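You operate a simulated robot arm through the tools that you are given. There is no shell and no other tool. Be economical: measure what you need, move in short steps, check, and stop when the job is done.

You run a simulated two-armed robot. Do the job below in one go: nothing can be reset, and whatever is moved stays where it is left.

TASK
Hold the orange beacon on the upper shelf of the blue cart steady with one hand and press the orange beacon button to switch it on with the other.

Only the result counts: the job must be done as asked and must still hold three seconds after the hand-in. Knocking over, shifting, dropping, spilling or breaking anything else fails it.

THE ROBOT
Two 7-joint arms with two-finger parallel grippers on one trunk, on a base that drives. Base frame: it is fixed to the floor where the robot stands at the start and does not move with it; the origin is under the middle of the robot, x ahead of it, y to its left, z up. Units: mm, degrees, N and s.
The left shoulder is at the start at [110, 169, 1337], the right one opposite. With the tool pointing down near the work surface each hand reaches from about 100 to 540 mm from the robot's upright axis, wherever it stands, measured 20 degrees to its own side. Places, roughly: orange beacon button [800, 0, 600]. Payload 1.57 kg a hand.
Tool frame (each hand has its own): the origin (TCP) lies between the finger pads and is the grasp point; the fingertips stand 30 mm ahead of it; z points along the fingers, y is the line along which they close. Largest opening 80 mm; finger width 17, thickness 12; the body of the gripper, 40 by 82 mm, starts 80 mm behind the TCP.
Orientation is told as [roll, pitch, yaw] about the base's x, y, z axes, in that order, counted from this pose: with the fingers straight down and closing along the base's y, the tool's x points along the base's -x, its y along +y and its z along -z.

THE INTERFACE
- The arms move only by the tool arm_command. It takes "left_series", "right_series" or both (then of equal length, played together; a hand with none holds still); each is a list of rows, each a list of 7 numbers: the shift along the tool's x, y, z in mm, then the turn, a rotation vector about the tool's x, y, z in rad, then the gripper command, from -1 (fully open) to 1 (shut), values between in proportion. In form: [[x, y, z, ax, ay, az, jaw], ...]. A call has 1 to 8 rows; each row is the pose to reach, as a shift and turn from the pose commanded when the call began, along the tool's axes at that moment. A row lasts 0.2 s, in which the tool goes at most 50 mm and 8.6 degrees; a call with a longer step from one row to the next is refused whole, and so is a gripper value outside its range. A pose out of reach is approached as far as the arm can. The call stops where the force on the tool passes 40 N (or 10 N more than at its start, if that is more) or the arm is blocked; 0.2 s more then pass. The fingers move at their own pace (about 72 mm/s each) and stop on an object; they squeeze with about 41 N. The grip force told is the motor's: it shows also when the fingers shut on nothing. Time passes only in rows, and 0.2 s behind the last, so rows that repeat a pose let the fingers close. It gives the time, the measured TCP pose, the force on the tool (base axes), the opening and the grip force at its end, in the units of the frame above (readings bear some noise), with the torque about the TCP (base axes, N m) and any sound that the robot's microphone picked up, and new pictures: "show" is both (left out), scene, wrist or none (wrist: the cameras of the hands that moved).
- Cameras (640 x 400 px; columns grow to the right, rows downward): "scene" is now at [148.9, -9, 1508.8]; the picture's right is [-0.12, -0.99, 0.00], its down [-0.84, 0.10, -0.53] and it looks along [0.52, -0.06, -0.85] (base axes); focal length 262 px, centre (320, 200). "left" rides on the left gripper at [72, 7, -122] in its tool frame; the picture's right is [-0.09, 1.00, 0.00], its down [-0.84, -0.08, -0.54] and it looks along [-0.54, -0.05, 0.84] (tool axes); focal length 238 px, centre (320, 200). "right" rides on the right gripper at [72, -7, -122] in its tool frame; the picture's right is [0.09, 1.00, 0.00], its down [-0.84, 0.08, -0.54] and it looks along [-0.54, 0.05, 0.84] (tool axes); focal length 238 px, centre (320, 200).
- lift_body(by): slides the trunk up (or, below 0, down) by that many mm; the arms and the scene camera ride with it, the base frame stays. It gives what a move gives, with no picture.
- base_move(legs): drives the robot by 1 to 6 legs, each [ahead, left, turn to the left] in mm, mm and degrees, along the robot's own axes; the way and the turn of a leg run together, so that a leg with both is an arc; at most 1500 mm and 180 degrees a leg. The arms and the cameras ride along, it lands a little off, and it stops where it bumps. It gives what a move gives, and a new picture of the scene camera.
- pan_tilt(pan, tilt): turns the head with the scene camera to pan (to the left, within 86 degrees either way) and tilt (down, from -29 to 69), counted from straight ahead of the robot. It gives what a move gives, and a new picture of the scene camera.
- probe_pixels(camera, pixels): for up to 12 pixels [column, row] of the newest picture of that camera ("zoom" is the newest enlarged one), the place [x, y, z] in the base frame of the surface seen there, good to about 2 mm. It takes no simulated time.
- zoom(camera, box): a new picture of the part [left, top, right, bottom] of that camera's present view, enlarged. It takes no simulated time.
- sign_off(): hands the job in; it is judged then, once.

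Go step by step. Measure first, check grasps and placings, and put right what went wrong. The budget is 80 turns and 260 pictures, counting those below and the enlarged ones. Unless the task says otherwise, let go and move clear before handing in.

The tools are called after "Emit:" as a command line: name --argument value ..., lists and objects as JSON in quotes. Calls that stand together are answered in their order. arm_command: Moves the arms, as the interface text tells. Its arguments: {"type":"object","properties":{"left_series":{"type":"array","items":{"type":"array","items":{"type":"number"}}},"right_series":{"type":"array","items":{"type":"array","items":{"type":"number"}}},"show":{"type":"string","enum":["both","scene","wrist","none"]}},"required":[]} The other tools are called the same way: lift_body (by) slides the trunk up or down; base_move (legs) drives the base; pan_tilt (pan, tilt) turns the head that bears the scene camera; probe_pixels (camera, pixels) gives the place of the surface under pixels of a picture; zoom (camera, box) takes an enlarged picture of a part of a camera's view; sign_off () hands the job in.

At the start:

```text
clock: 0.0
left_tool_pos: [414.5, 128.4, 775.7]
left_orientation: [-0.1, 0.1, 0.0]
left_contact_force: [0.4, 0.1, -0.8]
left_torque: [0.0, -0.03, 0.0]
left_opening: 80.0
left_grip_force: 0.1
right_tool_pos: [586.4, -317.1, 788.0]
right_orientation: [0.0, 0.0, 0.0]
right_contact_force: [-0.9, -0.2, 0.4]
right_torque: [0.0, 0.01, 0.02]
right_opening: 80.2
right_grip_force: 0.1
trunk travel left (down, up): [-651.0, 239.0]
robot x, y, heading: [1.6, 2.4, 0.0]
head pan, tilt: [-7.0, 58.1]
```

scene: 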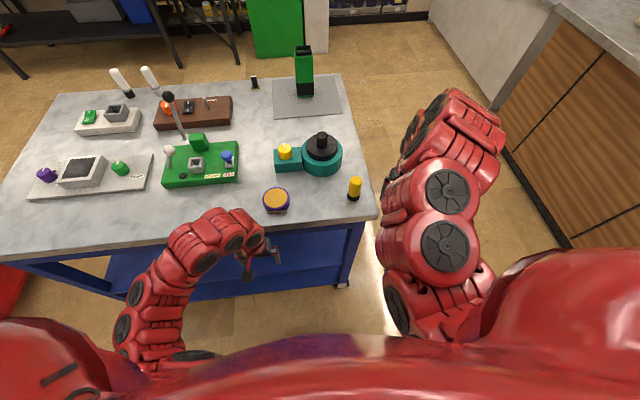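
right: 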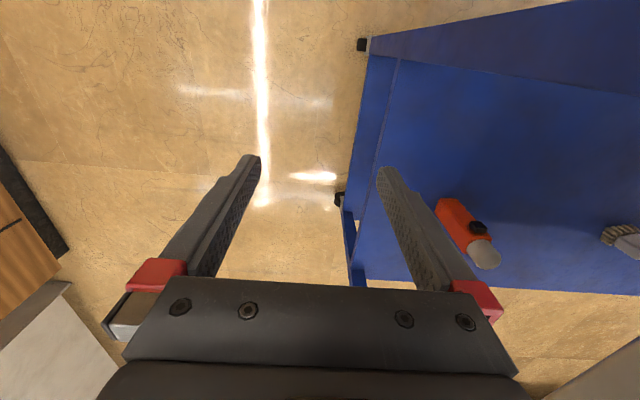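
left: 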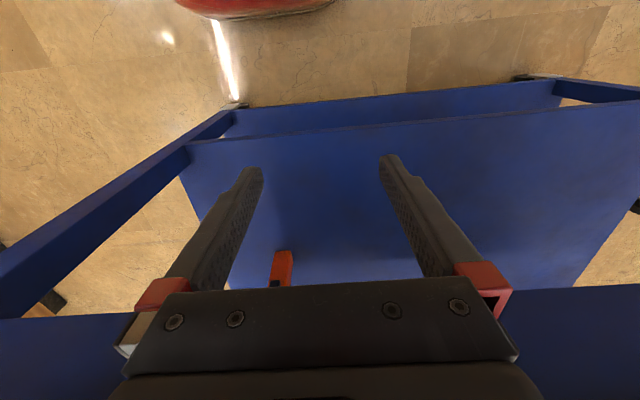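

The right wrist picture shows an orange device with a black button (around 478,227) on a blue shelf under the tabletop. I'll measure it.

Emit:
probe_pixels --camera "right" --pixels '[[478, 227], [455, 215], [485, 255], [440, 202], [550, 180], [620, 235], [380, 45], [500, 40]]'

Emit:
probe_pixels --camera "left" --pixels '[[283, 262], [276, 284], [320, 230], [400, 110], [500, 95], [600, 300], [400, 180]]'

Emit:
zoom --camera "right" --box '[380, 150, 640, 300]'

Emit:
probe_pixels --camera "scene" --pixels '[[100, 210], [320, 180], [355, 188], [285, 152], [276, 200], [322, 140], [200, 160], [168, 105], [305, 70], [340, 80], [375, 213], [5, 250]]'

```text
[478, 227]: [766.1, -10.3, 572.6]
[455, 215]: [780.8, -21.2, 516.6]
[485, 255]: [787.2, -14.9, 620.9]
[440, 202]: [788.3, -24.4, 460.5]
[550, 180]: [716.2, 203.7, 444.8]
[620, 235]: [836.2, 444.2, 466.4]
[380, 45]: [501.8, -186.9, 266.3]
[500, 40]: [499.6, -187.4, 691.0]
```

```text
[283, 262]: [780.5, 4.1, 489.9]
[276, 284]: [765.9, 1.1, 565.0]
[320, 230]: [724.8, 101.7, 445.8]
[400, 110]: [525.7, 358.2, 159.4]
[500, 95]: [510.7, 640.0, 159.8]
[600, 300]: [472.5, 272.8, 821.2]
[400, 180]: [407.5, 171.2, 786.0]
```

```text
2.46 times, centred on (510, 225) of right
```

zoom: 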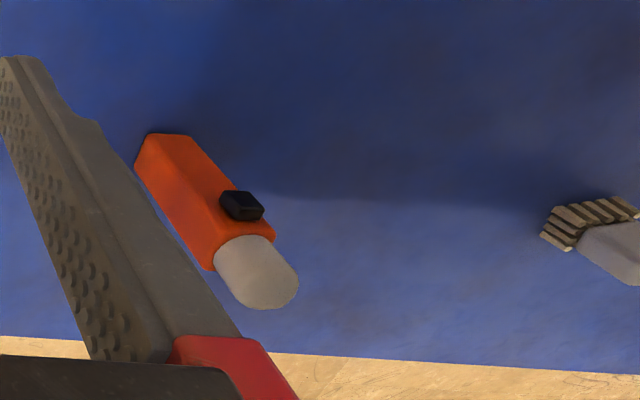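

```text
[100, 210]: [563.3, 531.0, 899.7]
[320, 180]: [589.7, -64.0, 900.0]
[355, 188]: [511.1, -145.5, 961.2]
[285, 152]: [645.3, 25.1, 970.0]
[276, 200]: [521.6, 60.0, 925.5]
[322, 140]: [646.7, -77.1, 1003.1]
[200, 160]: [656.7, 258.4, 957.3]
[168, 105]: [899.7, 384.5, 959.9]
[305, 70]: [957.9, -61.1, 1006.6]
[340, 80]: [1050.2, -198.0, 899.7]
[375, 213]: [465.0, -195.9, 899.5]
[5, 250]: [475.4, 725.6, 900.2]
```

The beacon stands upright on the shelf (z≈445): an orange body up to about z 590, a grey lens up to about 640, and a black button on its front face at [766,-10,572]. I'll back off for clearance, lower the trunk and look straight in.

Emit:
base_move --legs '[[-200, 0, 0]]'

Emit:
lift_body --by -500

Emit:
pan_tilt --pan 0 --tilt 30

```text
clock: 1.6
left_tool_pos: [212.5, 127.9, 776.0]
left_orientation: [-0.1, -0.1, -0.1]
left_contact_force: [0.1, 0.0, -0.2]
left_torque: [-0.03, -0.04, -0.01]
left_opening: 79.8
left_grip_force: 0.0
right_tool_pos: [384.0, -317.1, 787.7]
right_orientation: [0.0, 0.0, 0.0]
right_contact_force: [-0.1, -0.6, -0.2]
right_torque: [0.0, 0.01, -0.04]
right_opening: 80.0
right_grip_force: 0.0
trunk travel left (down, up): [-651.0, 239.0]
robot x, y, heading: [-202.8, 0.8, 0.0]
head pan, tilt: [-7.0, 58.1]
```

scene: 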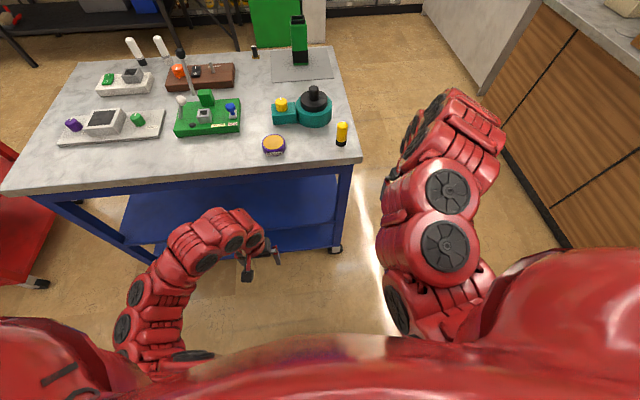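

```text
refused: -500 is not a number from -400 to 400
```

```text
clock: 2.5
left_tool_pos: [213.0, 128.4, 775.9]
left_orientation: [0.1, 0.0, 0.1]
left_contact_force: [-0.1, -0.4, 0.5]
left_torque: [0.0, -0.01, 0.01]
left_opening: 79.9
left_grip_force: 0.1
right_tool_pos: [384.9, -318.1, 788.0]
right_orientation: [-0.1, 0.0, -0.1]
right_contact_force: [0.4, 0.0, -0.9]
right_torque: [-0.01, 0.01, 0.01]
right_opening: 79.9
right_grip_force: 0.2
trunk travel left (down, up): [-651.0, 239.0]
robot x, y, heading: [-202.8, -2.6, -0.1]
head pan, tilt: [0.0, 30.0]
```

scene: 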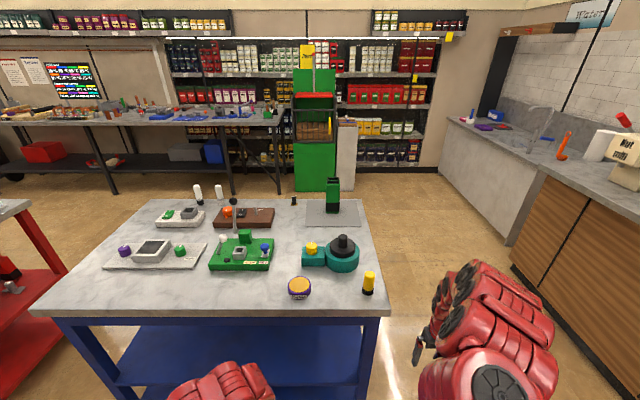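

The table and arms are clear of each other now. Lowering the trunk in allowed steps.

Emit:
lift_body --by -400

Emit:
lift_body --by -130

Emit:
pan_tilt --pan 0 --tilt 25

```text
clock: 6.4
left_tool_pos: [212.8, 128.1, 376.3]
left_orientation: [0.0, 0.0, 0.0]
left_contact_force: [0.3, -0.4, 0.2]
left_torque: [0.0, 0.02, 0.0]
left_opening: 80.0
left_grip_force: 0.0
right_tool_pos: [385.2, -317.8, 387.2]
right_orientation: [0.0, 0.0, 0.0]
right_contact_force: [0.7, 0.2, 0.3]
right_torque: [0.0, 0.04, 0.0]
right_opening: 80.0
right_grip_force: 0.1
trunk travel left (down, up): [-251.0, 639.0]
robot x, y, heading: [-202.8, 0.1, -0.0]
head pan, tilt: [0.0, 30.0]
```

```text
clock: 8.0
left_tool_pos: [213.4, 127.3, 246.9]
left_orientation: [0.0, 0.0, 0.0]
left_contact_force: [-0.8, 0.0, 0.3]
left_torque: [0.0, -0.02, 0.01]
left_opening: 79.9
left_grip_force: 0.0
right_tool_pos: [383.5, -317.7, 258.9]
right_orientation: [0.0, 0.0, 0.0]
right_contact_force: [-0.6, -0.1, -0.3]
right_torque: [0.02, -0.01, -0.01]
right_opening: 80.1
right_grip_force: 0.0
trunk travel left (down, up): [-121.0, 769.0]
robot x, y, heading: [-201.4, -0.4, -0.0]
head pan, tilt: [0.0, 30.0]
```

```text
clock: 8.6
left_tool_pos: [213.1, 127.9, 245.6]
left_orientation: [0.0, -0.1, -0.1]
left_contact_force: [0.3, -1.2, 0.1]
left_torque: [-0.03, 0.01, -0.01]
left_opening: 80.0
left_grip_force: 0.1
right_tool_pos: [385.0, -318.3, 257.1]
right_orientation: [-0.1, 0.0, -0.1]
right_contact_force: [-0.1, 0.2, 0.6]
right_torque: [0.02, 0.02, -0.01]
right_opening: 80.0
right_grip_force: 0.0
trunk travel left (down, up): [-121.0, 769.0]
robot x, y, heading: [-203.1, 0.1, 0.1]
head pan, tilt: [0.0, 25.0]
```

scene: 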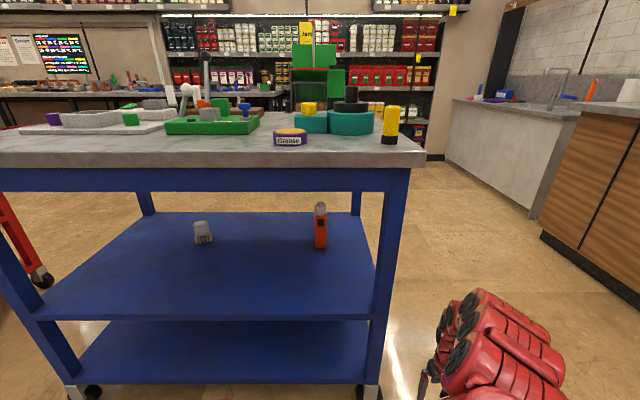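

The beacon is seen at (320,228) under the tabletop, with open sides all round. I'll zoom in and measure it.

Emit:
zoom --camera "scene" --box '[280, 190, 360, 260]'

Emit:
probe_pixels --camera "scene" --pixels '[[320, 207], [320, 217], [320, 240], [203, 232], [200, 160], [200, 188], [385, 250], [400, 180], [140, 300], [365, 200], [20, 250]]'

```text
5.71 times, centred on (320, 225) of scene
```

zoom: 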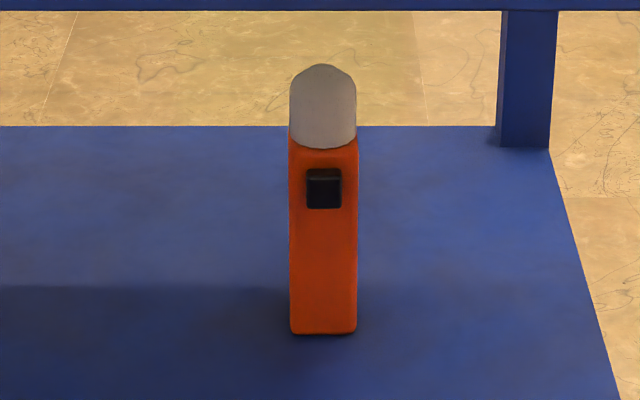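

```text
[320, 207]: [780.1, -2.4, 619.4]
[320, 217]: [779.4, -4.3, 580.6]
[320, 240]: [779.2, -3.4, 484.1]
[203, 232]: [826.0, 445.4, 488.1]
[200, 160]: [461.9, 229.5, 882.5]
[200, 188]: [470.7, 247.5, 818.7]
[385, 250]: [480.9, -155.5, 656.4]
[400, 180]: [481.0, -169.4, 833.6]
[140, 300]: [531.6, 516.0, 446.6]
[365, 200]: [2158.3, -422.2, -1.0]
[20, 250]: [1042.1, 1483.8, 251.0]
```

Emit:
probe_pixels --camera "zoom" --pixels '[[292, 250], [354, 250], [323, 145], [323, 72], [310, 185], [337, 185], [324, 172], [324, 205], [323, 328], [292, 110], [353, 110], [320, 345]]'

Emit:
probe_pixels --camera "scene" --pixels '[[40, 316], [300, 318], [366, 318], [410, 170], [200, 178], [300, 190], [355, 205]]'

```text
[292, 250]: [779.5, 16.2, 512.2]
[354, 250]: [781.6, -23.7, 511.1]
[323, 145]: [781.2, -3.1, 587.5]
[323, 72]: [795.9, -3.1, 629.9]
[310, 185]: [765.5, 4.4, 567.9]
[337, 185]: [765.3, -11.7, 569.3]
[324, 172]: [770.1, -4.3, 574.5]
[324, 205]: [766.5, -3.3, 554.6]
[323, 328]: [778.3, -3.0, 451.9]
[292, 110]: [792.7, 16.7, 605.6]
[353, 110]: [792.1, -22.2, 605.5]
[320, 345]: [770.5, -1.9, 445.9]
```

```text
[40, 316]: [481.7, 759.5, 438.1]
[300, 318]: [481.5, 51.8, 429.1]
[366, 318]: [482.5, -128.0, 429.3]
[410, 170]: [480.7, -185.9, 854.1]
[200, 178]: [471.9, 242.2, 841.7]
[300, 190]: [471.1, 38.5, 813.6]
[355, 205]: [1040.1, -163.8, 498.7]
```

Beacon measured: body y −24..17, front x≈780, top z 588; lens diameter ≈39 mm at z 588–632; button face x 766, y −13..6, z 553–575. My plan is for the left hand to grip the lens diagonally from the front-left while the right presses the button from the front. First I'll turn both hands to point forward, clear of the cart.

Emit:
arm_command --left_series '[[-18, 0, -44, 0, -0.148, 0, -1], [-36, 0, -88, 0, -0.296, 0, -1], [-54, 0, -132, 0, -0.444, 0, -1], [-72, 0, -176, 0, -0.592, 0, -1], [-90, 0, -220, 0, -0.74, 0, -1], [-108, 0, -264, 0, -0.888, 0, -1], [-126, 0, -308, 0, -1.036, 0, -1], [-144, 0, -352, 0, -1.184, 0, -1]]' --right_series '[[0, 0, -38, 0, -0.148, 0, -0.5], [0, 0, -76, 0, -0.296, 0, 0], [0, 0, -114, 0, -0.444, 0, 0.5], [0, 0, -152, 0, -0.592, 0, 1], [0, 0, -190, 0, -0.74, 0, 1], [0, 0, -228, 0, -0.888, 0, 1], [0, 0, -266, 0, -1.036, 0, 1], [0, 0, -304, 0, -1.184, 0, 1]]' --show "scene"

```text
clock: 10.4
left_tool_pos: [376.4, 138.8, 628.9]
left_orientation: [-7.3, -48.6, 2.4]
left_contact_force: [-0.5, -0.3, 0.7]
left_torque: [-0.03, 0.06, -0.02]
left_opening: 80.2
left_grip_force: 0.0
left hand out of reach, approached as far as the arm can: row 1, 2, 3, 4, 5, 6, 7, 8
right_tool_pos: [563.5, -505.6, 530.7]
right_orientation: [-0.1, -68.0, 0.2]
right_contact_force: [0.8, 0.6, 1.1]
right_torque: [0.0, 0.09, -0.06]
right_opening: 0.0
right_grip_force: 21.5
right hand out of reach, approached as far as the arm can: row 1, 2, 3, 4, 5, 6, 7, 8
trunk travel left (down, up): [-121.0, 769.0]
robot x, y, heading: [-202.2, 1.7, 0.0]
head pan, tilt: [0.0, 25.0]
```

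scene: 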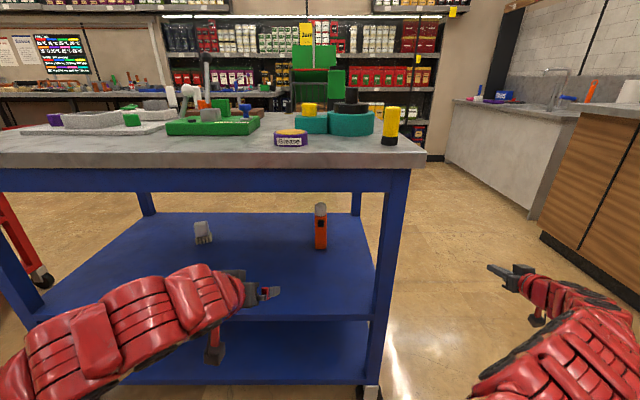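

The right hand ended beside the cart at [563,−506,531], so entering through the open right side suits it. New split: the right hand grips from the side and the left presses from the front. I'll check the counter's distance before shifting the base to the right.

Emit:
probe_pixels --camera "scene" --pixels '[[545, 250], [630, 295], [520, 270], [430, 290], [490, 268], [575, 300], [150, 300], [240, 292], [215, 345]]'

```text
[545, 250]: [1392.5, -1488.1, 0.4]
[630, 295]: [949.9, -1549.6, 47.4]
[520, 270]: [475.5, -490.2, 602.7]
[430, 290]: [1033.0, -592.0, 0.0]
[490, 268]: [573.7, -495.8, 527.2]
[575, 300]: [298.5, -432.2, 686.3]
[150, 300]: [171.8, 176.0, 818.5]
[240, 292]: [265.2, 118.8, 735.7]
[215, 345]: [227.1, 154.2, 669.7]
```

There is plenty of room on the right. Shifting the base right, then forward a little, keeps the left hand below the rail and the right hand outside the cart.

Emit:
base_move --legs '[[0, -170, 0], [110, 0, 0]]'

```text
clock: 12.7
left_tool_pos: [487.8, -27.1, 627.8]
left_orientation: [-7.1, -48.5, 2.7]
left_contact_force: [0.2, -0.5, -0.4]
left_torque: [0.01, 0.0, 0.04]
left_opening: 79.9
left_grip_force: 0.1
right_tool_pos: [674.8, -673.7, 527.0]
right_orientation: [0.1, -67.8, 0.2]
right_contact_force: [-0.2, -0.1, -0.1]
right_torque: [-0.01, 0.0, 0.01]
right_opening: 0.0
right_grip_force: 21.8
trunk travel left (down, up): [-121.0, 769.0]
robot x, y, heading: [-92.4, -168.4, 0.1]
head pan, tilt: [0.0, 25.0]
```

scene: 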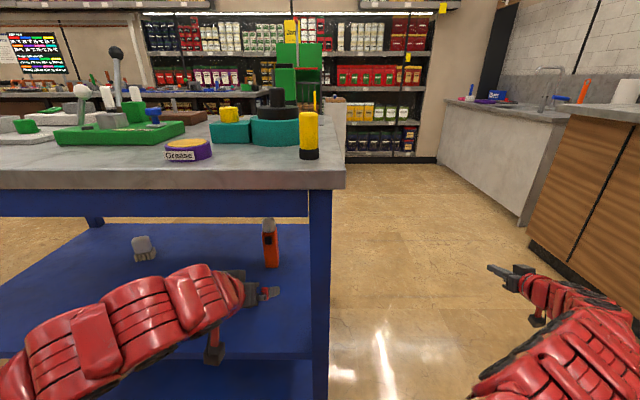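

Testing how the commanded pose behaves after the "out of reach" note, with a small move of each hand.

Emit:
arm_command --right_series '[[0, 0, 20, 0, 0, 0, 0], [0, 0, 40, 0, 0, 0, -1]]' --left_series '[[0, 0, 0, 0, -0.1, 0, 0], [0, 0, 0, 0, -0.2, 0, 1]]' --show "none"

```text
clock: 13.3
left_tool_pos: [516.9, -35.0, 697.2]
left_orientation: [-9.0, -60.0, 5.2]
left_contact_force: [1.4, -1.1, -0.2]
left_torque: [-0.01, 0.01, -0.01]
left_opening: 0.0
left_grip_force: 0.5
left hand out of reach, approached as far as the arm can: row 1, 2
right_tool_pos: [713.9, -671.9, 511.3]
right_orientation: [0.3, -67.8, 0.0]
right_contact_force: [-0.3, 0.2, 0.6]
right_torque: [0.01, -0.02, 0.06]
right_opening: 78.1
right_grip_force: 0.4
trunk travel left (down, up): [-121.0, 769.0]
robot x, y, heading: [-97.2, -169.3, 0.3]
head pan, tilt: [0.0, 25.0]
```

Commands are relative to the actual pose. Now I'll yaw the right hand toward the cart's side opening and bring it to y≈−350.

Emit:
arm_command --right_series '[[-9, 40, -7, -0.122, 0, -0.049, -1], [-18, 80, -14, -0.243, 0, -0.098, -1], [-27, 120, -21, -0.365, 0, -0.148, -1], [-37, 161, -28, -0.487, 0, -0.197, -1], [-46, 201, -35, -0.608, 0, -0.246, -1], [-55, 242, -42, -0.73, 0, -0.295, -1], [-64, 282, -49, -0.852, 0, -0.345, -1], [-73, 322, -56, -0.973, 0, -0.394, -1]]'

```text
clock: 15.1
left_tool_pos: [517.8, -35.1, 696.2]
left_orientation: [-9.3, -59.8, 5.5]
left_contact_force: [-0.4, -0.2, 0.7]
left_torque: [-0.01, 0.0, -0.01]
left_opening: 0.3
left_grip_force: 21.4
right_tool_pos: [686.9, -348.3, 603.4]
right_orientation: [0.3, -68.0, 60.3]
right_contact_force: [0.7, -0.4, -0.6]
right_torque: [-0.01, 0.0, -0.02]
right_opening: 80.1
right_grip_force: 0.1
trunk travel left (down, up): [-121.0, 769.0]
robot x, y, heading: [-91.4, -168.5, 0.1]
head pan, tilt: [0.0, 25.0]
```

scene: 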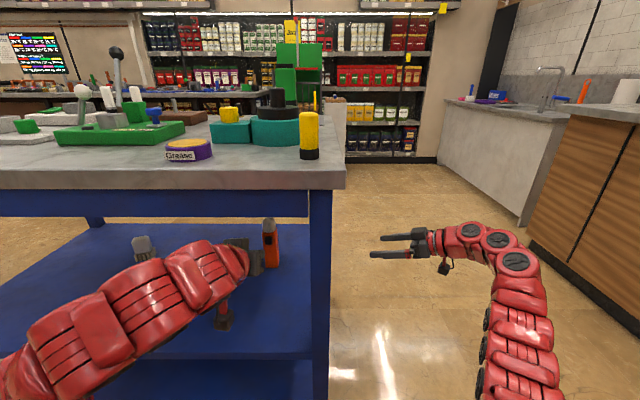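
right: 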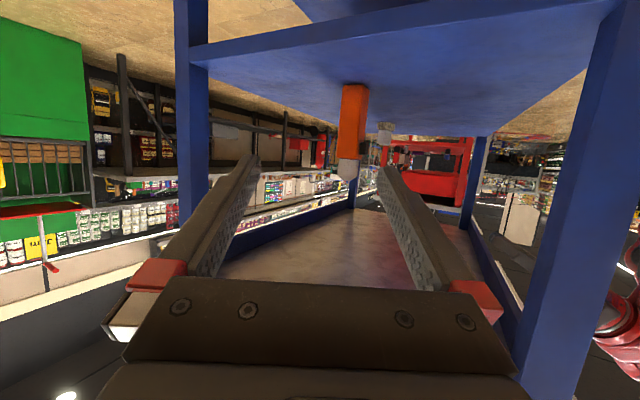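

The right hand now faces the side opening, and the beacon is between its fingers in the wrist view at (352,120). I'll level the hand and move to a standoff about 130 mm from the lens.

Emit:
arm_command --right_series '[[-17, 12.4, 33.5, 0, -0.047, 0, -1], [-34, 24.8, 67, 0, -0.093, 0, -1], [-51, 37.2, 100.5, 0, -0.14, 0, -1], [-68, 49.6, 134, 0, -0.187, 0, -1], [-85, 62, 167.5, 0, -0.233, 0, -1], [-102, 74.4, 201, 0, -0.28, 0, -1]]'

```text
clock: 16.5
left_tool_pos: [517.9, -36.1, 695.5]
left_orientation: [-9.3, -59.9, 5.4]
left_contact_force: [-0.4, -0.3, 0.2]
left_torque: [0.01, -0.03, 0.01]
left_opening: 0.3
left_grip_force: 21.5
right_tool_pos: [734.7, -119.2, 624.4]
right_orientation: [1.8, -84.0, 58.5]
right_contact_force: [-0.4, -0.8, 0.5]
right_torque: [-0.01, 0.0, 0.02]
right_opening: 80.1
right_grip_force: 0.1
trunk travel left (down, up): [-121.0, 769.0]
robot x, y, heading: [-90.7, -167.2, -0.1]
head pan, tilt: [0.0, 25.0]
```

scene: 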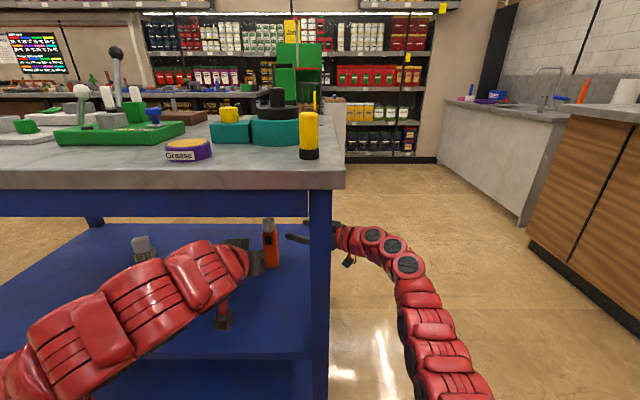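
right: 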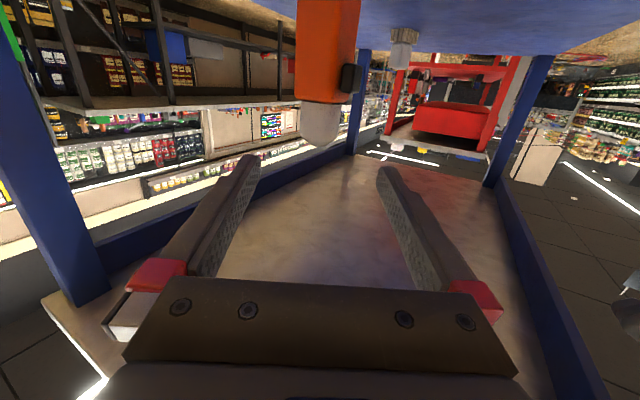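

Emit:
probe_pixels --camera "right" --pixels '[[300, 125], [320, 125], [337, 125], [320, 146], [320, 105], [348, 78], [300, 60], [330, 60], [352, 30], [299, 20], [350, 50]]'

```text
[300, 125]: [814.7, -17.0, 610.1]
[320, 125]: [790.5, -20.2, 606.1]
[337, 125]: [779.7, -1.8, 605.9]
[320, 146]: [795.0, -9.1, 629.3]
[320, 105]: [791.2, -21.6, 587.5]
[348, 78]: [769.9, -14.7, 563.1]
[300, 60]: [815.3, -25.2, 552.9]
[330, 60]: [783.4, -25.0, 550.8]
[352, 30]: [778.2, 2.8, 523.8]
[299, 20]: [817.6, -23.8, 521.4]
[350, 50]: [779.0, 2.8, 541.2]
```

Lens centre is ≈(799,−3) and the hand is well aligned (offsets 2 mm). Advancing 134 mm along the fingers to straddle the lens, still open.

Emit:
arm_command --right_series '[[0.6, 0.5, 30, 0, 0, 0, -1], [1.2, 0.9, 60, 0, 0, 0, -1], [1.8, 1.3, 90, 0, 0, 0, -1], [2.2, 1.6, 112, 0, 0, 0, -1], [2.5, 1.8, 134, 0, 0, 0, -1]]'

```text
clock: 17.7
left_tool_pos: [517.2, -36.0, 697.4]
left_orientation: [-9.3, -59.8, 5.6]
left_contact_force: [-0.3, 0.1, -0.3]
left_torque: [-0.03, 0.0, 0.03]
left_opening: 0.2
left_grip_force: 21.6
right_tool_pos: [747.9, -29.6, 582.6]
right_orientation: [1.0, -84.1, 59.5]
right_contact_force: [-0.1, -0.5, -0.1]
right_torque: [0.0, 0.0, -0.01]
right_opening: 79.9
right_grip_force: 0.1
right hand out of reach, approached as far as the arm can: row 2, 3, 4, 5
trunk travel left (down, up): [-121.0, 769.0]
robot x, y, heading: [-91.4, -167.5, 0.5]
head pan, tilt: [0.0, 25.0]
```

scene: 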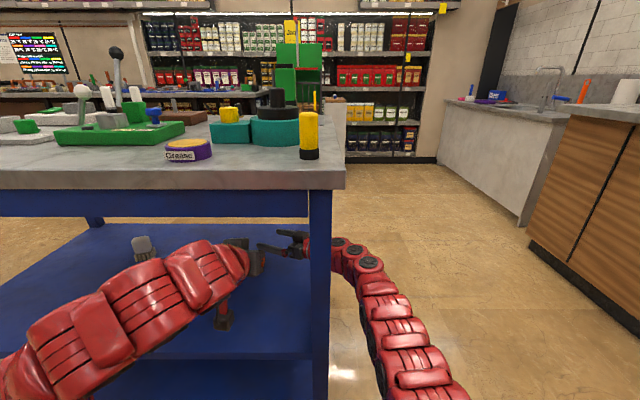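
right: 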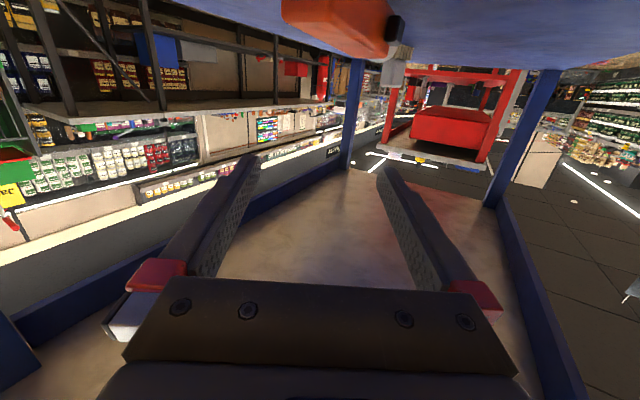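

The right arm hit its reach limit and drifted to [748,−30,583], and in the wrist view the beacon looks slanted. Checking for disturbance.

Emit:
zoom --camera "scene" --box '[220, 200, 320, 280]'

Emit:
zoom --camera "right" --box '[240, 0, 480, 120]'

Emit:
probe_pixels --camera "right" --pixels '[[300, 15], [340, 20], [370, 35], [395, 28], [405, 48], [392, 70], [330, 40]]'

```text
5.00 times, centred on (270, 240) of scene
```

zoom: 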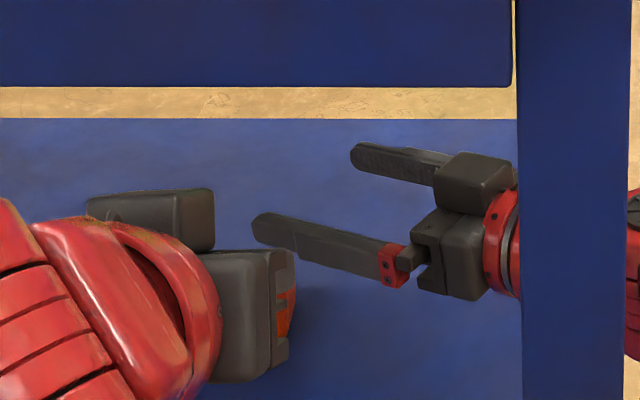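

```text
2.67 times, centred on (360, 60) of right
```

zoom: 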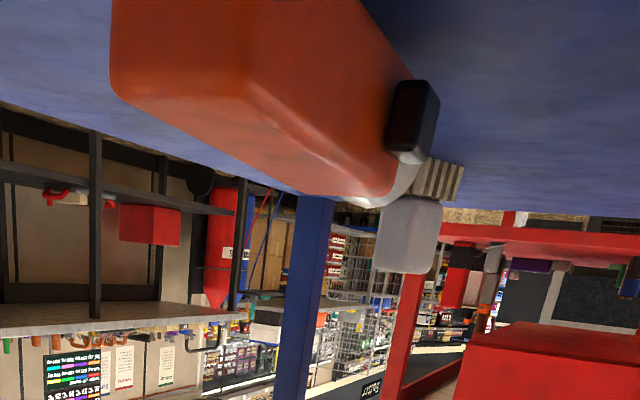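

```text
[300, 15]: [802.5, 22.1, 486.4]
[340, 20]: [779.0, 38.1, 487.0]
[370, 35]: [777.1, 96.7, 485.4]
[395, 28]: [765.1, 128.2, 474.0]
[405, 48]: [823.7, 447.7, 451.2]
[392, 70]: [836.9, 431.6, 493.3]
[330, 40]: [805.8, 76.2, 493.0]
```

The drift knocked the beacon over: it now lies on the shelf along +y, with its body top at z≈487 and its button still facing −x near [765,128,472]. The brush at (824,447) is untouched. I'll withdraw, reposition the robot at the cart's right side for proper reach, and stand the beacon up again. First the right hand backs out.

Emit:
arm_command --right_series '[[0, 0, -40, 0, 0, 0, -1], [0, 0, -80, 0, 0, 0, -1], [0, 0, -120, 0, 0, 0, -1], [0, 0, -160, 0, 0, 0, -1], [0, 0, -200, 0, 0, 0, -1], [0, 0, -240, 0, 0, 0, -1], [0, 0, -280, 0, 0, 0, -1], [0, -20, -310, 0, 0, 0, -1]]'

```text
clock: 19.5
left_tool_pos: [517.3, -34.6, 696.2]
left_orientation: [-9.3, -59.9, 5.6]
left_contact_force: [-0.5, -0.3, 0.8]
left_torque: [0.0, -0.02, 0.04]
left_opening: 0.0
left_grip_force: 20.8
right_tool_pos: [615.1, -306.8, 617.1]
right_orientation: [0.5, -84.0, 59.9]
right_contact_force: [0.4, 0.1, -0.2]
right_torque: [-0.04, -0.01, -0.01]
right_opening: 80.0
right_grip_force: 0.0
trunk travel left (down, up): [-121.0, 769.0]
robot x, y, heading: [-93.0, -169.1, 0.1]
head pan, tilt: [0.0, 25.0]
```

scene: 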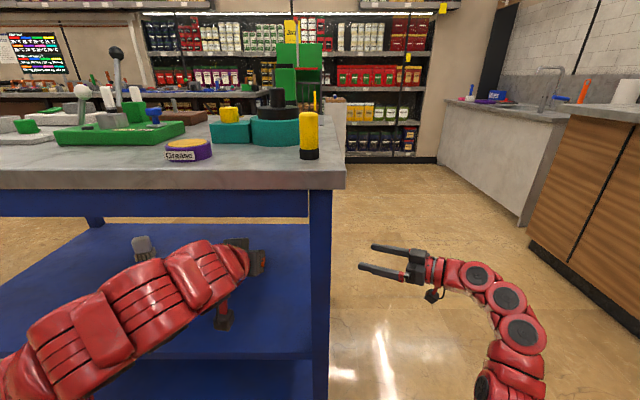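
right: 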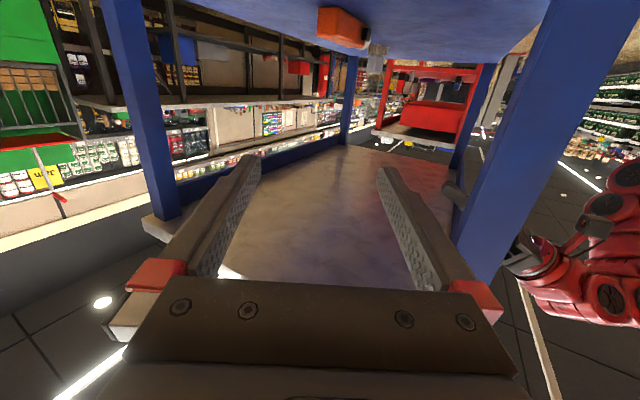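

Both hands are clear of the beacon. Driving out and round to face the cart's right side.

Emit:
base_move --legs '[[-300, 0, 0], [0, -830, 0], [0, 0, 90], [0, -1110, 0]]'

```text
clock: 34.6
left_tool_pos: [634.2, -423.6, 696.0]
left_orientation: [-9.3, -59.8, 92.8]
left_contact_force: [0.3, -0.3, 0.1]
left_torque: [-0.03, -0.02, 0.03]
left_opening: 0.0
left_grip_force: 21.5
right_tool_pos: [911.9, -338.7, 617.3]
right_orientation: [1.2, -84.0, 146.6]
right_contact_force: [0.2, -0.2, 1.2]
right_torque: [0.0, 0.01, 0.0]
right_opening: 80.0
right_grip_force: 0.0
trunk travel left (down, up): [-121.0, 769.0]
robot x, y, heading: [740.3, -1038.7, 87.7]
head pan, tilt: [0.0, 25.0]
```

scene: 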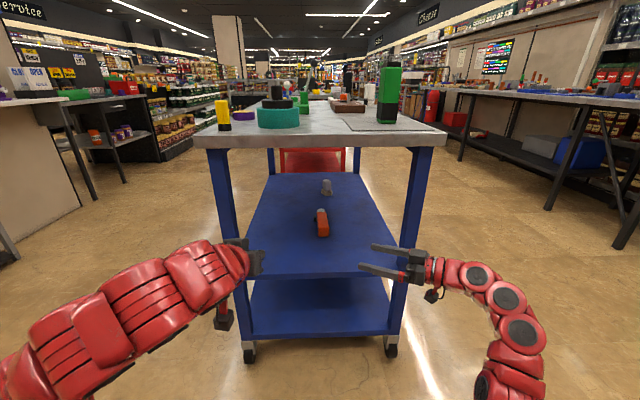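

The view is now straight into the side opening, with the beacon lying at (322,222). I'll measure it.

Emit:
zoom --camera "scene" --box '[280, 170, 360, 250]'

Emit:
probe_pixels --camera "scene" --pixels '[[322, 218], [323, 230], [227, 180], [240, 190], [410, 180], [320, 150], [415, 240], [235, 240], [330, 266], [240, 160], [405, 160]]'

```text
5.00 times, centred on (320, 210) of scene
```

zoom: 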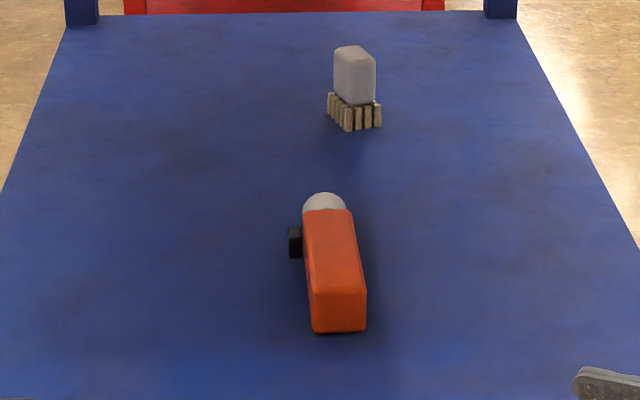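

```text
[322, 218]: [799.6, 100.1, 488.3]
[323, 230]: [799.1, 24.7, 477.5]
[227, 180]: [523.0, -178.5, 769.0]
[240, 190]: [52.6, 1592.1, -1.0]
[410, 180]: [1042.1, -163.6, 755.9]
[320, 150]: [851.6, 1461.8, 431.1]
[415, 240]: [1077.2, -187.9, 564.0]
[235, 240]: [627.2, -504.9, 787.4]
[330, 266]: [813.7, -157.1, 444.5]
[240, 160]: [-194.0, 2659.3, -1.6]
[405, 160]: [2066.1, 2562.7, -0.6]
```

Emit:
probe_pixels --camera "zoom" --pixels '[[305, 220], [351, 216], [313, 290], [364, 290], [316, 329], [363, 327], [327, 200], [292, 243], [303, 210], [340, 280]]'

Emit:
base_move --legs '[[0, 0, 2.3]]'

```text
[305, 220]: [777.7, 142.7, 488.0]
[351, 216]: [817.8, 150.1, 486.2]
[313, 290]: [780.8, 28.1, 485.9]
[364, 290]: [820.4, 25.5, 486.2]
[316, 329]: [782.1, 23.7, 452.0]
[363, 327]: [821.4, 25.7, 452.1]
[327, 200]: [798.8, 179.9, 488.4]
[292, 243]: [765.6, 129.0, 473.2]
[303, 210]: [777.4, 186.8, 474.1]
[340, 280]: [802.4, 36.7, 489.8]
```

```text
clock: 35.4
left_tool_pos: [610.3, -427.4, 696.3]
left_orientation: [-9.4, -59.9, 95.1]
left_contact_force: [0.6, 0.7, -0.8]
left_torque: [-0.03, -0.02, 0.03]
left_opening: 0.0
left_grip_force: 21.5
right_tool_pos: [884.1, -332.1, 617.6]
right_orientation: [1.1, -84.0, 149.1]
right_contact_force: [-0.5, -0.6, -0.3]
right_torque: [-0.03, 0.03, 0.03]
right_opening: 80.0
right_grip_force: 0.1
trunk travel left (down, up): [-121.0, 769.0]
robot x, y, heading: [742.6, -1039.3, 89.7]
head pan, tilt: [0.0, 25.0]
```

scene: 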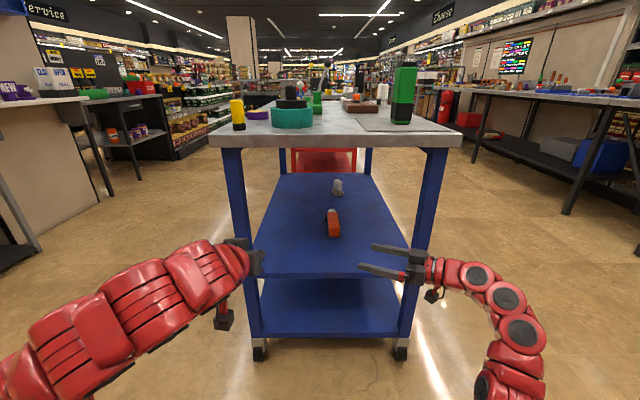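

The beacon lies squarely along +y (body y 24–166, x 780–820, z 446–487). To stand it up I'll grip it from above across x and rotate 90°. That needs reach, so I'll look down to see how near the base may come.

Emit:
pan_tilt --pan 0 --tilt 69

```text
clock: 36.5
left_tool_pos: [610.3, -428.1, 695.3]
left_orientation: [-9.3, -60.0, 95.1]
left_contact_force: [-0.4, -0.4, -0.3]
left_torque: [0.01, -0.02, 0.03]
left_opening: 0.1
left_grip_force: 21.3
right_tool_pos: [882.4, -331.7, 616.5]
right_orientation: [1.2, -83.9, 149.1]
right_contact_force: [0.4, -0.1, -0.9]
right_torque: [-0.02, -0.02, -0.02]
right_opening: 79.8
right_grip_force: 0.0
trunk travel left (down, up): [-121.0, 769.0]
robot x, y, heading: [738.3, -1040.8, 89.7]
head pan, tilt: [0.0, 68.8]
```

scene: 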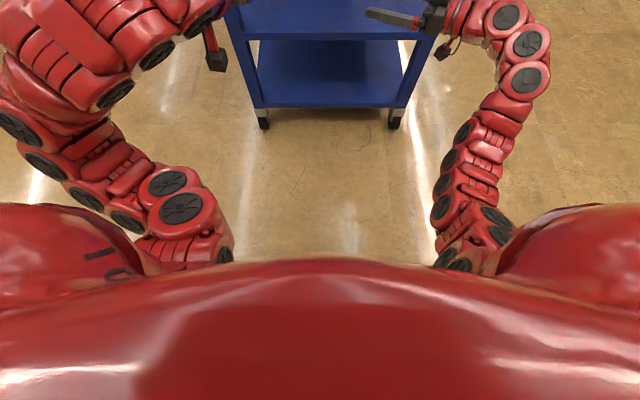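

Emit:
probe_pixels --camera "scene" --pixels '[[320, 265], [320, 255], [320, 300], [320, 350], [450, 255], [265, 120], [395, 120], [500, 20], [520, 75], [480, 180], [60, 150], [120, 180]]'

```text
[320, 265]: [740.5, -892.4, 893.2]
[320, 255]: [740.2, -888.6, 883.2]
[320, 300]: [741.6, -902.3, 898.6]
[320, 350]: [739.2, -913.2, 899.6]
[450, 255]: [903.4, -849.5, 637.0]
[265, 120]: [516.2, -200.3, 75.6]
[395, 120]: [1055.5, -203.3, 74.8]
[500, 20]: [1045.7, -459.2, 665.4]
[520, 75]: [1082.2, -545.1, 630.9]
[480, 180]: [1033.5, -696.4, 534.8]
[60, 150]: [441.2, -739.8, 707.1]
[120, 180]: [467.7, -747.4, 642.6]
```

Floor is visible 325 mm ahead of the base centre, so the base can come to about y −560. I'll lower the trunk so the arms stay under the rail, then turn the right hand downward and swing the left hand out to the front side of the cart.

Emit:
lift_body --by -110

Emit:
arm_command --left_series '[[0.5, 39, -12, 0, 0, 0, 1], [1, 78, -24, 0, 0, 0, 1], [1.5, 117, -37, 0, 0, 0, 1], [2, 156, -49, 0, 0, 0, 1], [2.5, 195, -61, 0, 0, 0, 1], [3, 233, -73, 0, 0, 0, 1], [3.3, 272, -86, 0, 0, 0, 1], [3.6, 311, -98, 0, 0, 0, 1]]' --right_series '[[-4, 15.6, -1, 0, 0.148, 0, -1], [-8, 31, -1, 0, 0.296, 0, -1], [-12, 47, -2, 0, 0.444, 0, -1], [-16, 62, -3, 0, 0.592, 0, -1], [-19, 78, -4, 0, 0.74, 0, -1], [-23, 94, -4, 0, 0.888, 0, -1], [-27, 110, -5, 0, 1.036, 0, -1], [-30, 125, -6, 0, 1.184, 0, -1]]' --show "none"

Emit:
pan_tilt --pan 0 --tilt 40

```text
clock: 37.9
left_tool_pos: [609.5, -427.3, 586.6]
left_orientation: [-9.3, -59.9, 95.2]
left_contact_force: [0.1, -0.5, -0.7]
left_torque: [-0.02, 0.0, 0.02]
left_opening: 0.0
left_grip_force: 21.3
right_tool_pos: [883.0, -332.2, 508.0]
right_orientation: [0.8, -84.0, 149.1]
right_contact_force: [-0.9, 0.2, 0.0]
right_torque: [-0.01, -0.01, 0.03]
right_opening: 79.9
right_grip_force: 0.0
trunk travel left (down, up): [-11.0, 879.0]
robot x, y, heading: [740.8, -1039.7, 89.9]
head pan, tilt: [0.0, 68.8]
```

```text
clock: 39.7
left_tool_pos: [294.1, -498.0, 605.1]
left_orientation: [-9.2, -60.0, 95.0]
left_contact_force: [0.0, -0.2, -0.2]
left_torque: [0.01, -0.02, 0.02]
left_opening: 0.0
left_grip_force: 20.9
right_tool_pos: [832.6, -509.4, 519.5]
right_orientation: [-1.0, -37.2, 150.6]
right_contact_force: [-0.6, -0.2, -0.4]
right_torque: [-0.01, -0.01, 0.0]
right_opening: 80.2
right_grip_force: 0.0
right hand out of reach, approached as far as the arm can: row 5, 6, 7, 8
trunk travel left (down, up): [-11.0, 879.0]
robot x, y, heading: [741.9, -1038.4, 90.0]
head pan, tilt: [0.0, 68.8]
```

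```text
clock: 40.7
left_tool_pos: [293.5, -497.0, 604.4]
left_orientation: [-9.4, -59.9, 95.1]
left_contact_force: [0.5, -0.5, 0.2]
left_torque: [0.02, 0.01, -0.01]
left_opening: 0.0
left_grip_force: 21.7
right_tool_pos: [832.7, -508.9, 519.8]
right_orientation: [-1.0, -37.4, 150.7]
right_contact_force: [0.4, -0.6, -0.4]
right_torque: [-0.02, -0.01, -0.01]
right_opening: 80.1
right_grip_force: 0.1
trunk travel left (down, up): [-11.0, 879.0]
robot x, y, heading: [739.6, -1039.5, 89.8]
head pan, tilt: [0.0, 40.0]
```

scene: 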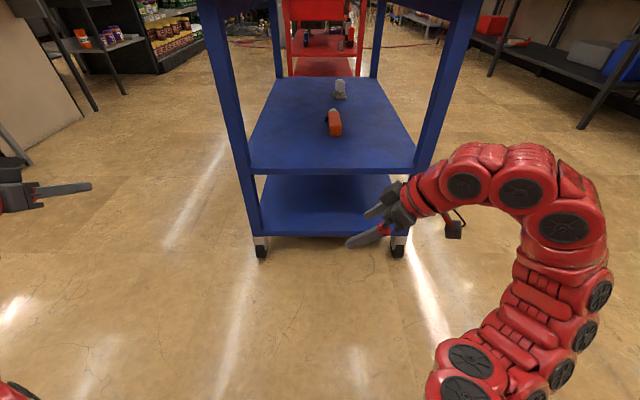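

The left hand is parked to the front side. The right hand now yaws to face straight into the opening.

Emit:
arm_command --right_series '[[-6, -4, 4, 0.079, 0, 0.105, -1], [-12, -9, 9, 0.159, 0, 0.209, -1], [-17, -13, 13, 0.238, 0, 0.314, -1], [-23, -18, 18, 0.318, 0, 0.419, -1], [-29, -22, 22, 0.397, 0, 0.523, -1], [-35, -26, 26, 0.476, 0, 0.628, -1], [-40, -31, 31, 0.556, 0, 0.732, -1], [-46, -35, 35, 0.635, 0, 0.837, -1]]' --show "none"

Emit:
arm_command --right_series '[[0, 0, 0, 0, 0.13, 0, -1], [0, 0, 0, 0, 0.26, 0, -1], [0, 0, 0, 0, 0.39, 0, -1], [0, 0, 0, 0, 0.52, 0, -1], [0, 0, 0, 0, 0.65, 0, -1]]' --show "scene"

```text
clock: 42.5
left_tool_pos: [294.2, -497.8, 605.8]
left_orientation: [-9.3, -59.7, 95.2]
left_contact_force: [0.0, 0.0, 0.0]
left_torque: [0.0, -0.01, -0.03]
left_opening: 0.0
left_grip_force: 21.3
right_tool_pos: [839.7, -464.2, 464.9]
right_orientation: [1.7, -39.8, 89.8]
right_contact_force: [0.4, 0.5, -0.1]
right_torque: [0.0, 0.0, -0.04]
right_opening: 79.9
right_grip_force: 0.1
right hand out of reach, approached as far as the arm can: row 5, 6, 7, 8
trunk travel left (down, up): [-11.0, 879.0]
robot x, y, heading: [742.7, -1037.1, 90.1]
head pan, tilt: [0.0, 40.0]
```

```text
clock: 43.7
left_tool_pos: [293.4, -496.9, 605.3]
left_orientation: [-9.2, -59.7, 95.0]
left_contact_force: [0.8, -0.1, -0.3]
left_torque: [0.01, -0.01, 0.01]
left_opening: 0.0
left_grip_force: 21.4
right_tool_pos: [880.9, -589.5, 338.2]
right_orientation: [4.1, -9.8, 88.8]
right_contact_force: [-0.2, -1.2, 1.2]
right_torque: [-0.02, 0.0, -0.02]
right_opening: 79.9
right_grip_force: 0.0
right hand out of reach, approached as far as the arm can: row 1, 2, 3, 4, 5
trunk travel left (down, up): [-11.0, 879.0]
robot x, y, heading: [737.6, -1036.1, 90.0]
head pan, tilt: [0.0, 40.0]
```

scene: 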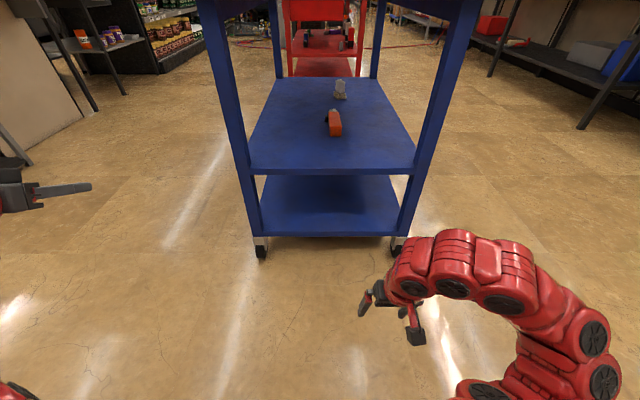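

The wrist can only bend down with the arm arching above it. I'll measure how high the arch stands over the TCP.

Emit:
probe_pixels --camera "scene" --pixels '[[410, 260], [440, 243], [480, 243], [520, 262], [570, 310], [595, 340], [415, 335], [410, 288], [590, 370]]'

```text
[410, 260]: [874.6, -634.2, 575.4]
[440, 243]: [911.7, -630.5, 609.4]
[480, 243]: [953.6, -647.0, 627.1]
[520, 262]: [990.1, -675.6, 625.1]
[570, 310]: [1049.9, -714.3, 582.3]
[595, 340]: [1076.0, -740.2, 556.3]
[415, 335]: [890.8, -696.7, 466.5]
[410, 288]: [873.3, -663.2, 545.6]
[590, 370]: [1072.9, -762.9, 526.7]
```

The arch tops out about 290 mm above the TCP, so a steep but not vertical grip fits under the top. Plan: pinch the lens end with the fingers ~65° down, then swing it up about the bottom edge while pitching the hand up. I'll rehearse those poses outside the cart first, starting with the grasp pose.

Emit:
arm_command --right_series '[[-43, 4, -10, 0, -0.033, 0, -1], [-87, 8, -21, 0, -0.065, 0, -1], [-130, 12, -32, 0, -0.1, 0, -1], [-174, 16, -42, 0, -0.13, 0, -1], [-217, 19, -53, 0, -0.163, 0, -1], [-261, 23, -64, 0, -0.195, 0, -1], [-304, 27, -74, 0, -0.228, 0, -1], [-348, 31, -85, 0, -0.26, 0, -1]]' --show "scene"

```text
clock: 45.7
left_tool_pos: [294.4, -497.2, 604.5]
left_orientation: [-9.4, -59.9, 95.4]
left_contact_force: [0.3, -0.4, -0.6]
left_torque: [0.01, -0.02, -0.01]
left_opening: 0.0
left_grip_force: 21.6
right_tool_pos: [844.5, -239.3, 544.6]
right_orientation: [-1.1, -40.4, 92.8]
right_contact_force: [-0.4, 0.7, 0.3]
right_torque: [-0.03, 0.02, -0.01]
right_opening: 79.8
right_grip_force: 0.1
right hand out of reach, approached as far as the arm can: row 1, 2, 3, 4, 5, 6
trunk travel left (down, up): [-11.0, 879.0]
robot x, y, heading: [738.6, -1038.7, 90.0]
head pan, tilt: [0.0, 40.0]
stopped in row 8 (right hand): the arm was blocked; the commanded pose is now the measured one
```

scene: 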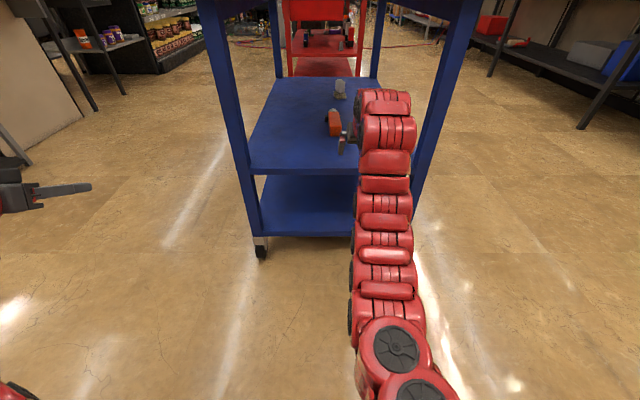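

It reports "blocked" at [844,−239,545]. I'll check whether the arm touches the cart and whether the cart moved.

Emit:
probe_pixels --camera "scene" --pixels '[[385, 95], [395, 125], [385, 160], [387, 230], [385, 330], [222, 80], [450, 80], [290, 172], [334, 125], [340, 92], [415, 390]]'

Emit:
zoom --camera "scene" --box '[280, 60, 460, 180]'

```text
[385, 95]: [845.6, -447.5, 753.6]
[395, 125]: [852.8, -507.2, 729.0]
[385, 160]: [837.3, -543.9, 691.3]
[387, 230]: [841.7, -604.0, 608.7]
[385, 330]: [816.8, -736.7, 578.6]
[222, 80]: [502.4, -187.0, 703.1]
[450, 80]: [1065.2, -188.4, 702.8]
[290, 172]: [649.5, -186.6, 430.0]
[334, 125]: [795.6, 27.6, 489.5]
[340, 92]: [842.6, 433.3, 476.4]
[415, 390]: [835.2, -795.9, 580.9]
```

```text
3.33 times, centred on (370, 120) of scene
```

zoom: 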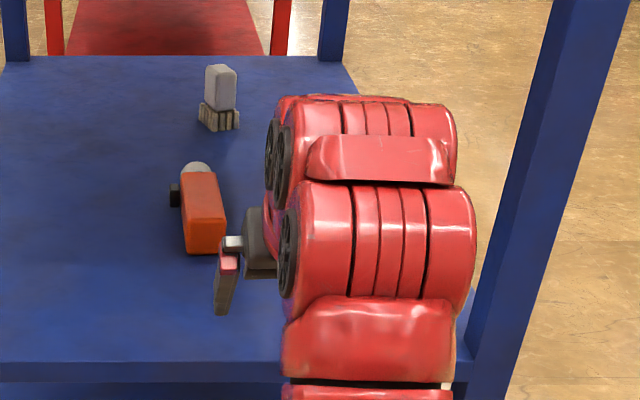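

No contact with anything, just a joint limit, and the arm is now in a tidy vertical plane. I'll try the grasp-pose pitch from here.

Emit:
arm_command --right_series '[[19, 0, 11, 0, 0.09, 0, -1], [38, 0, 23, 0, 0.18, 0, -1], [57, 0, 34, 0, 0.26, 0, -1]]' --show "scene"

```text
clock: 46.5
left_tool_pos: [293.8, -498.0, 606.2]
left_orientation: [-9.3, -59.8, 95.2]
left_contact_force: [0.6, 0.0, 0.4]
left_torque: [0.02, 0.07, -0.03]
left_opening: 0.0
left_grip_force: 21.5
right_tool_pos: [845.2, -261.8, 482.1]
right_orientation: [-0.9, -25.7, 92.4]
right_contact_force: [-1.1, -0.5, -0.2]
right_torque: [-0.01, -0.05, 0.01]
right_opening: 80.0
right_grip_force: 0.2
trunk travel left (down, up): [-11.0, 879.0]
robot x, y, heading: [739.4, -1038.6, 89.8]
head pan, tilt: [0.0, 40.0]
```

scene: 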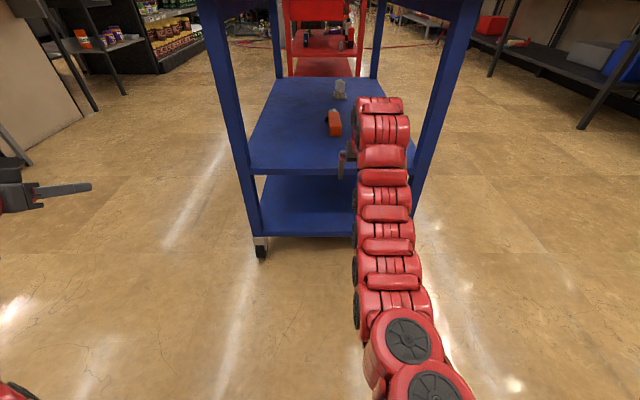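

The grasp pose is reachable exactly. Now rehearsing the uprighting arc in free air: 8 rows of 8°, then two more.

Emit:
arm_command --right_series '[[-2.9, 0, -21.7, 0, -0.1396, 0, -1], [-3, 0, -43.5, 0, -0.279, 0, -1], [-0.1, 0, -65.2, 0, -0.419, 0, -1], [6.1, 0, -86.2, 0, -0.5585, 0, -1], [14.9, 0, -106.1, 0, -0.698, 0, -1], [26.6, 0, -124.6, 0, -0.838, 0, -1], [40.6, 0, -141.4, 0, -0.977, 0, -1], [56.7, 0, -155.9, 0, -1.117, 0, -1]]' --show "none"

Emit:
arm_command --right_series '[[-3, 0, -21.7, 0, -0.1396, 0, -1], [-3, 0, -43.5, 0, -0.279, 0, -1]]' --show "scene"

```text
clock: 48.3
left_tool_pos: [294.0, -498.5, 605.4]
left_orientation: [-9.3, -59.8, 95.2]
left_contact_force: [-0.3, -0.3, -0.8]
left_torque: [0.0, -0.01, -0.01]
left_opening: 0.1
left_grip_force: 21.3
right_tool_pos: [835.9, -369.0, 623.5]
right_orientation: [-152.7, -89.3, -113.1]
right_contact_force: [-0.4, 0.3, -0.3]
right_torque: [-0.04, -0.03, 0.02]
right_opening: 79.9
right_grip_force: 0.0
right hand out of reach, approached as far as the arm can: row 8
trunk travel left (down, up): [-11.0, 879.0]
robot x, y, heading: [741.8, -1039.6, 89.7]
head pan, tilt: [0.0, 40.0]
```

```text
clock: 48.9
left_tool_pos: [294.5, -497.3, 605.1]
left_orientation: [-9.3, -59.8, 95.1]
left_contact_force: [0.5, 0.4, 1.0]
left_torque: [0.03, -0.03, 0.01]
left_opening: 0.1
left_grip_force: 21.7
right_tool_pos: [832.5, -393.0, 622.8]
right_orientation: [-177.3, -74.2, -90.7]
right_contact_force: [0.0, -1.4, 0.4]
right_torque: [-0.06, -0.02, 0.0]
right_opening: 80.1
right_grip_force: 0.0
right hand out of reach, approached as far as the arm can: row 1, 2
trunk travel left (down, up): [-11.0, 879.0]
robot x, y, heading: [740.4, -1037.1, 89.8]
head pan, tilt: [0.0, 40.0]
```

scene: 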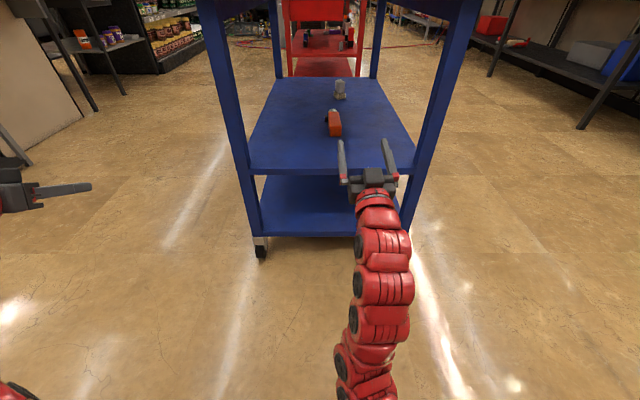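

The last rows sit too close to the shoulder, so I'll park the base 35 mm farther out. Now returning to the grasp pose, extended by 35 mm, to verify that reach.

Emit:
arm_command --right_series '[[18, -1, 12, 0, 0.141, 0, -1], [36, -2, 24, 0, 0.282, 0, -1], [54.5, -3, 36.5, 0, 0.423, 0, -1], [72.6, -4, 48.6, 0, 0.564, 0, -1], [91, -5, 61, 0, 0.705, 0, -1], [109, -6, 73, 0, 0.846, 0, -1], [127, -7, 85, 0, 0.987, 0, -1], [145, -8, 97, 0, 1.128, 0, -1]]' --show "none"

```text
clock: 50.7
left_tool_pos: [294.6, -497.4, 606.6]
left_orientation: [-9.3, -59.8, 95.1]
left_contact_force: [-0.1, 0.2, 0.4]
left_torque: [0.02, -0.02, -0.01]
left_opening: 0.1
left_grip_force: 21.3
right_tool_pos: [841.9, -259.9, 508.3]
right_orientation: [-1.1, -41.0, 92.7]
right_contact_force: [0.0, -0.1, 0.4]
right_torque: [0.02, 0.01, 0.01]
right_opening: 79.9
right_grip_force: 0.0
trunk travel left (down, up): [-11.0, 879.0]
robot x, y, heading: [741.9, -1035.6, 89.8]
head pan, tilt: [0.0, 40.0]
```

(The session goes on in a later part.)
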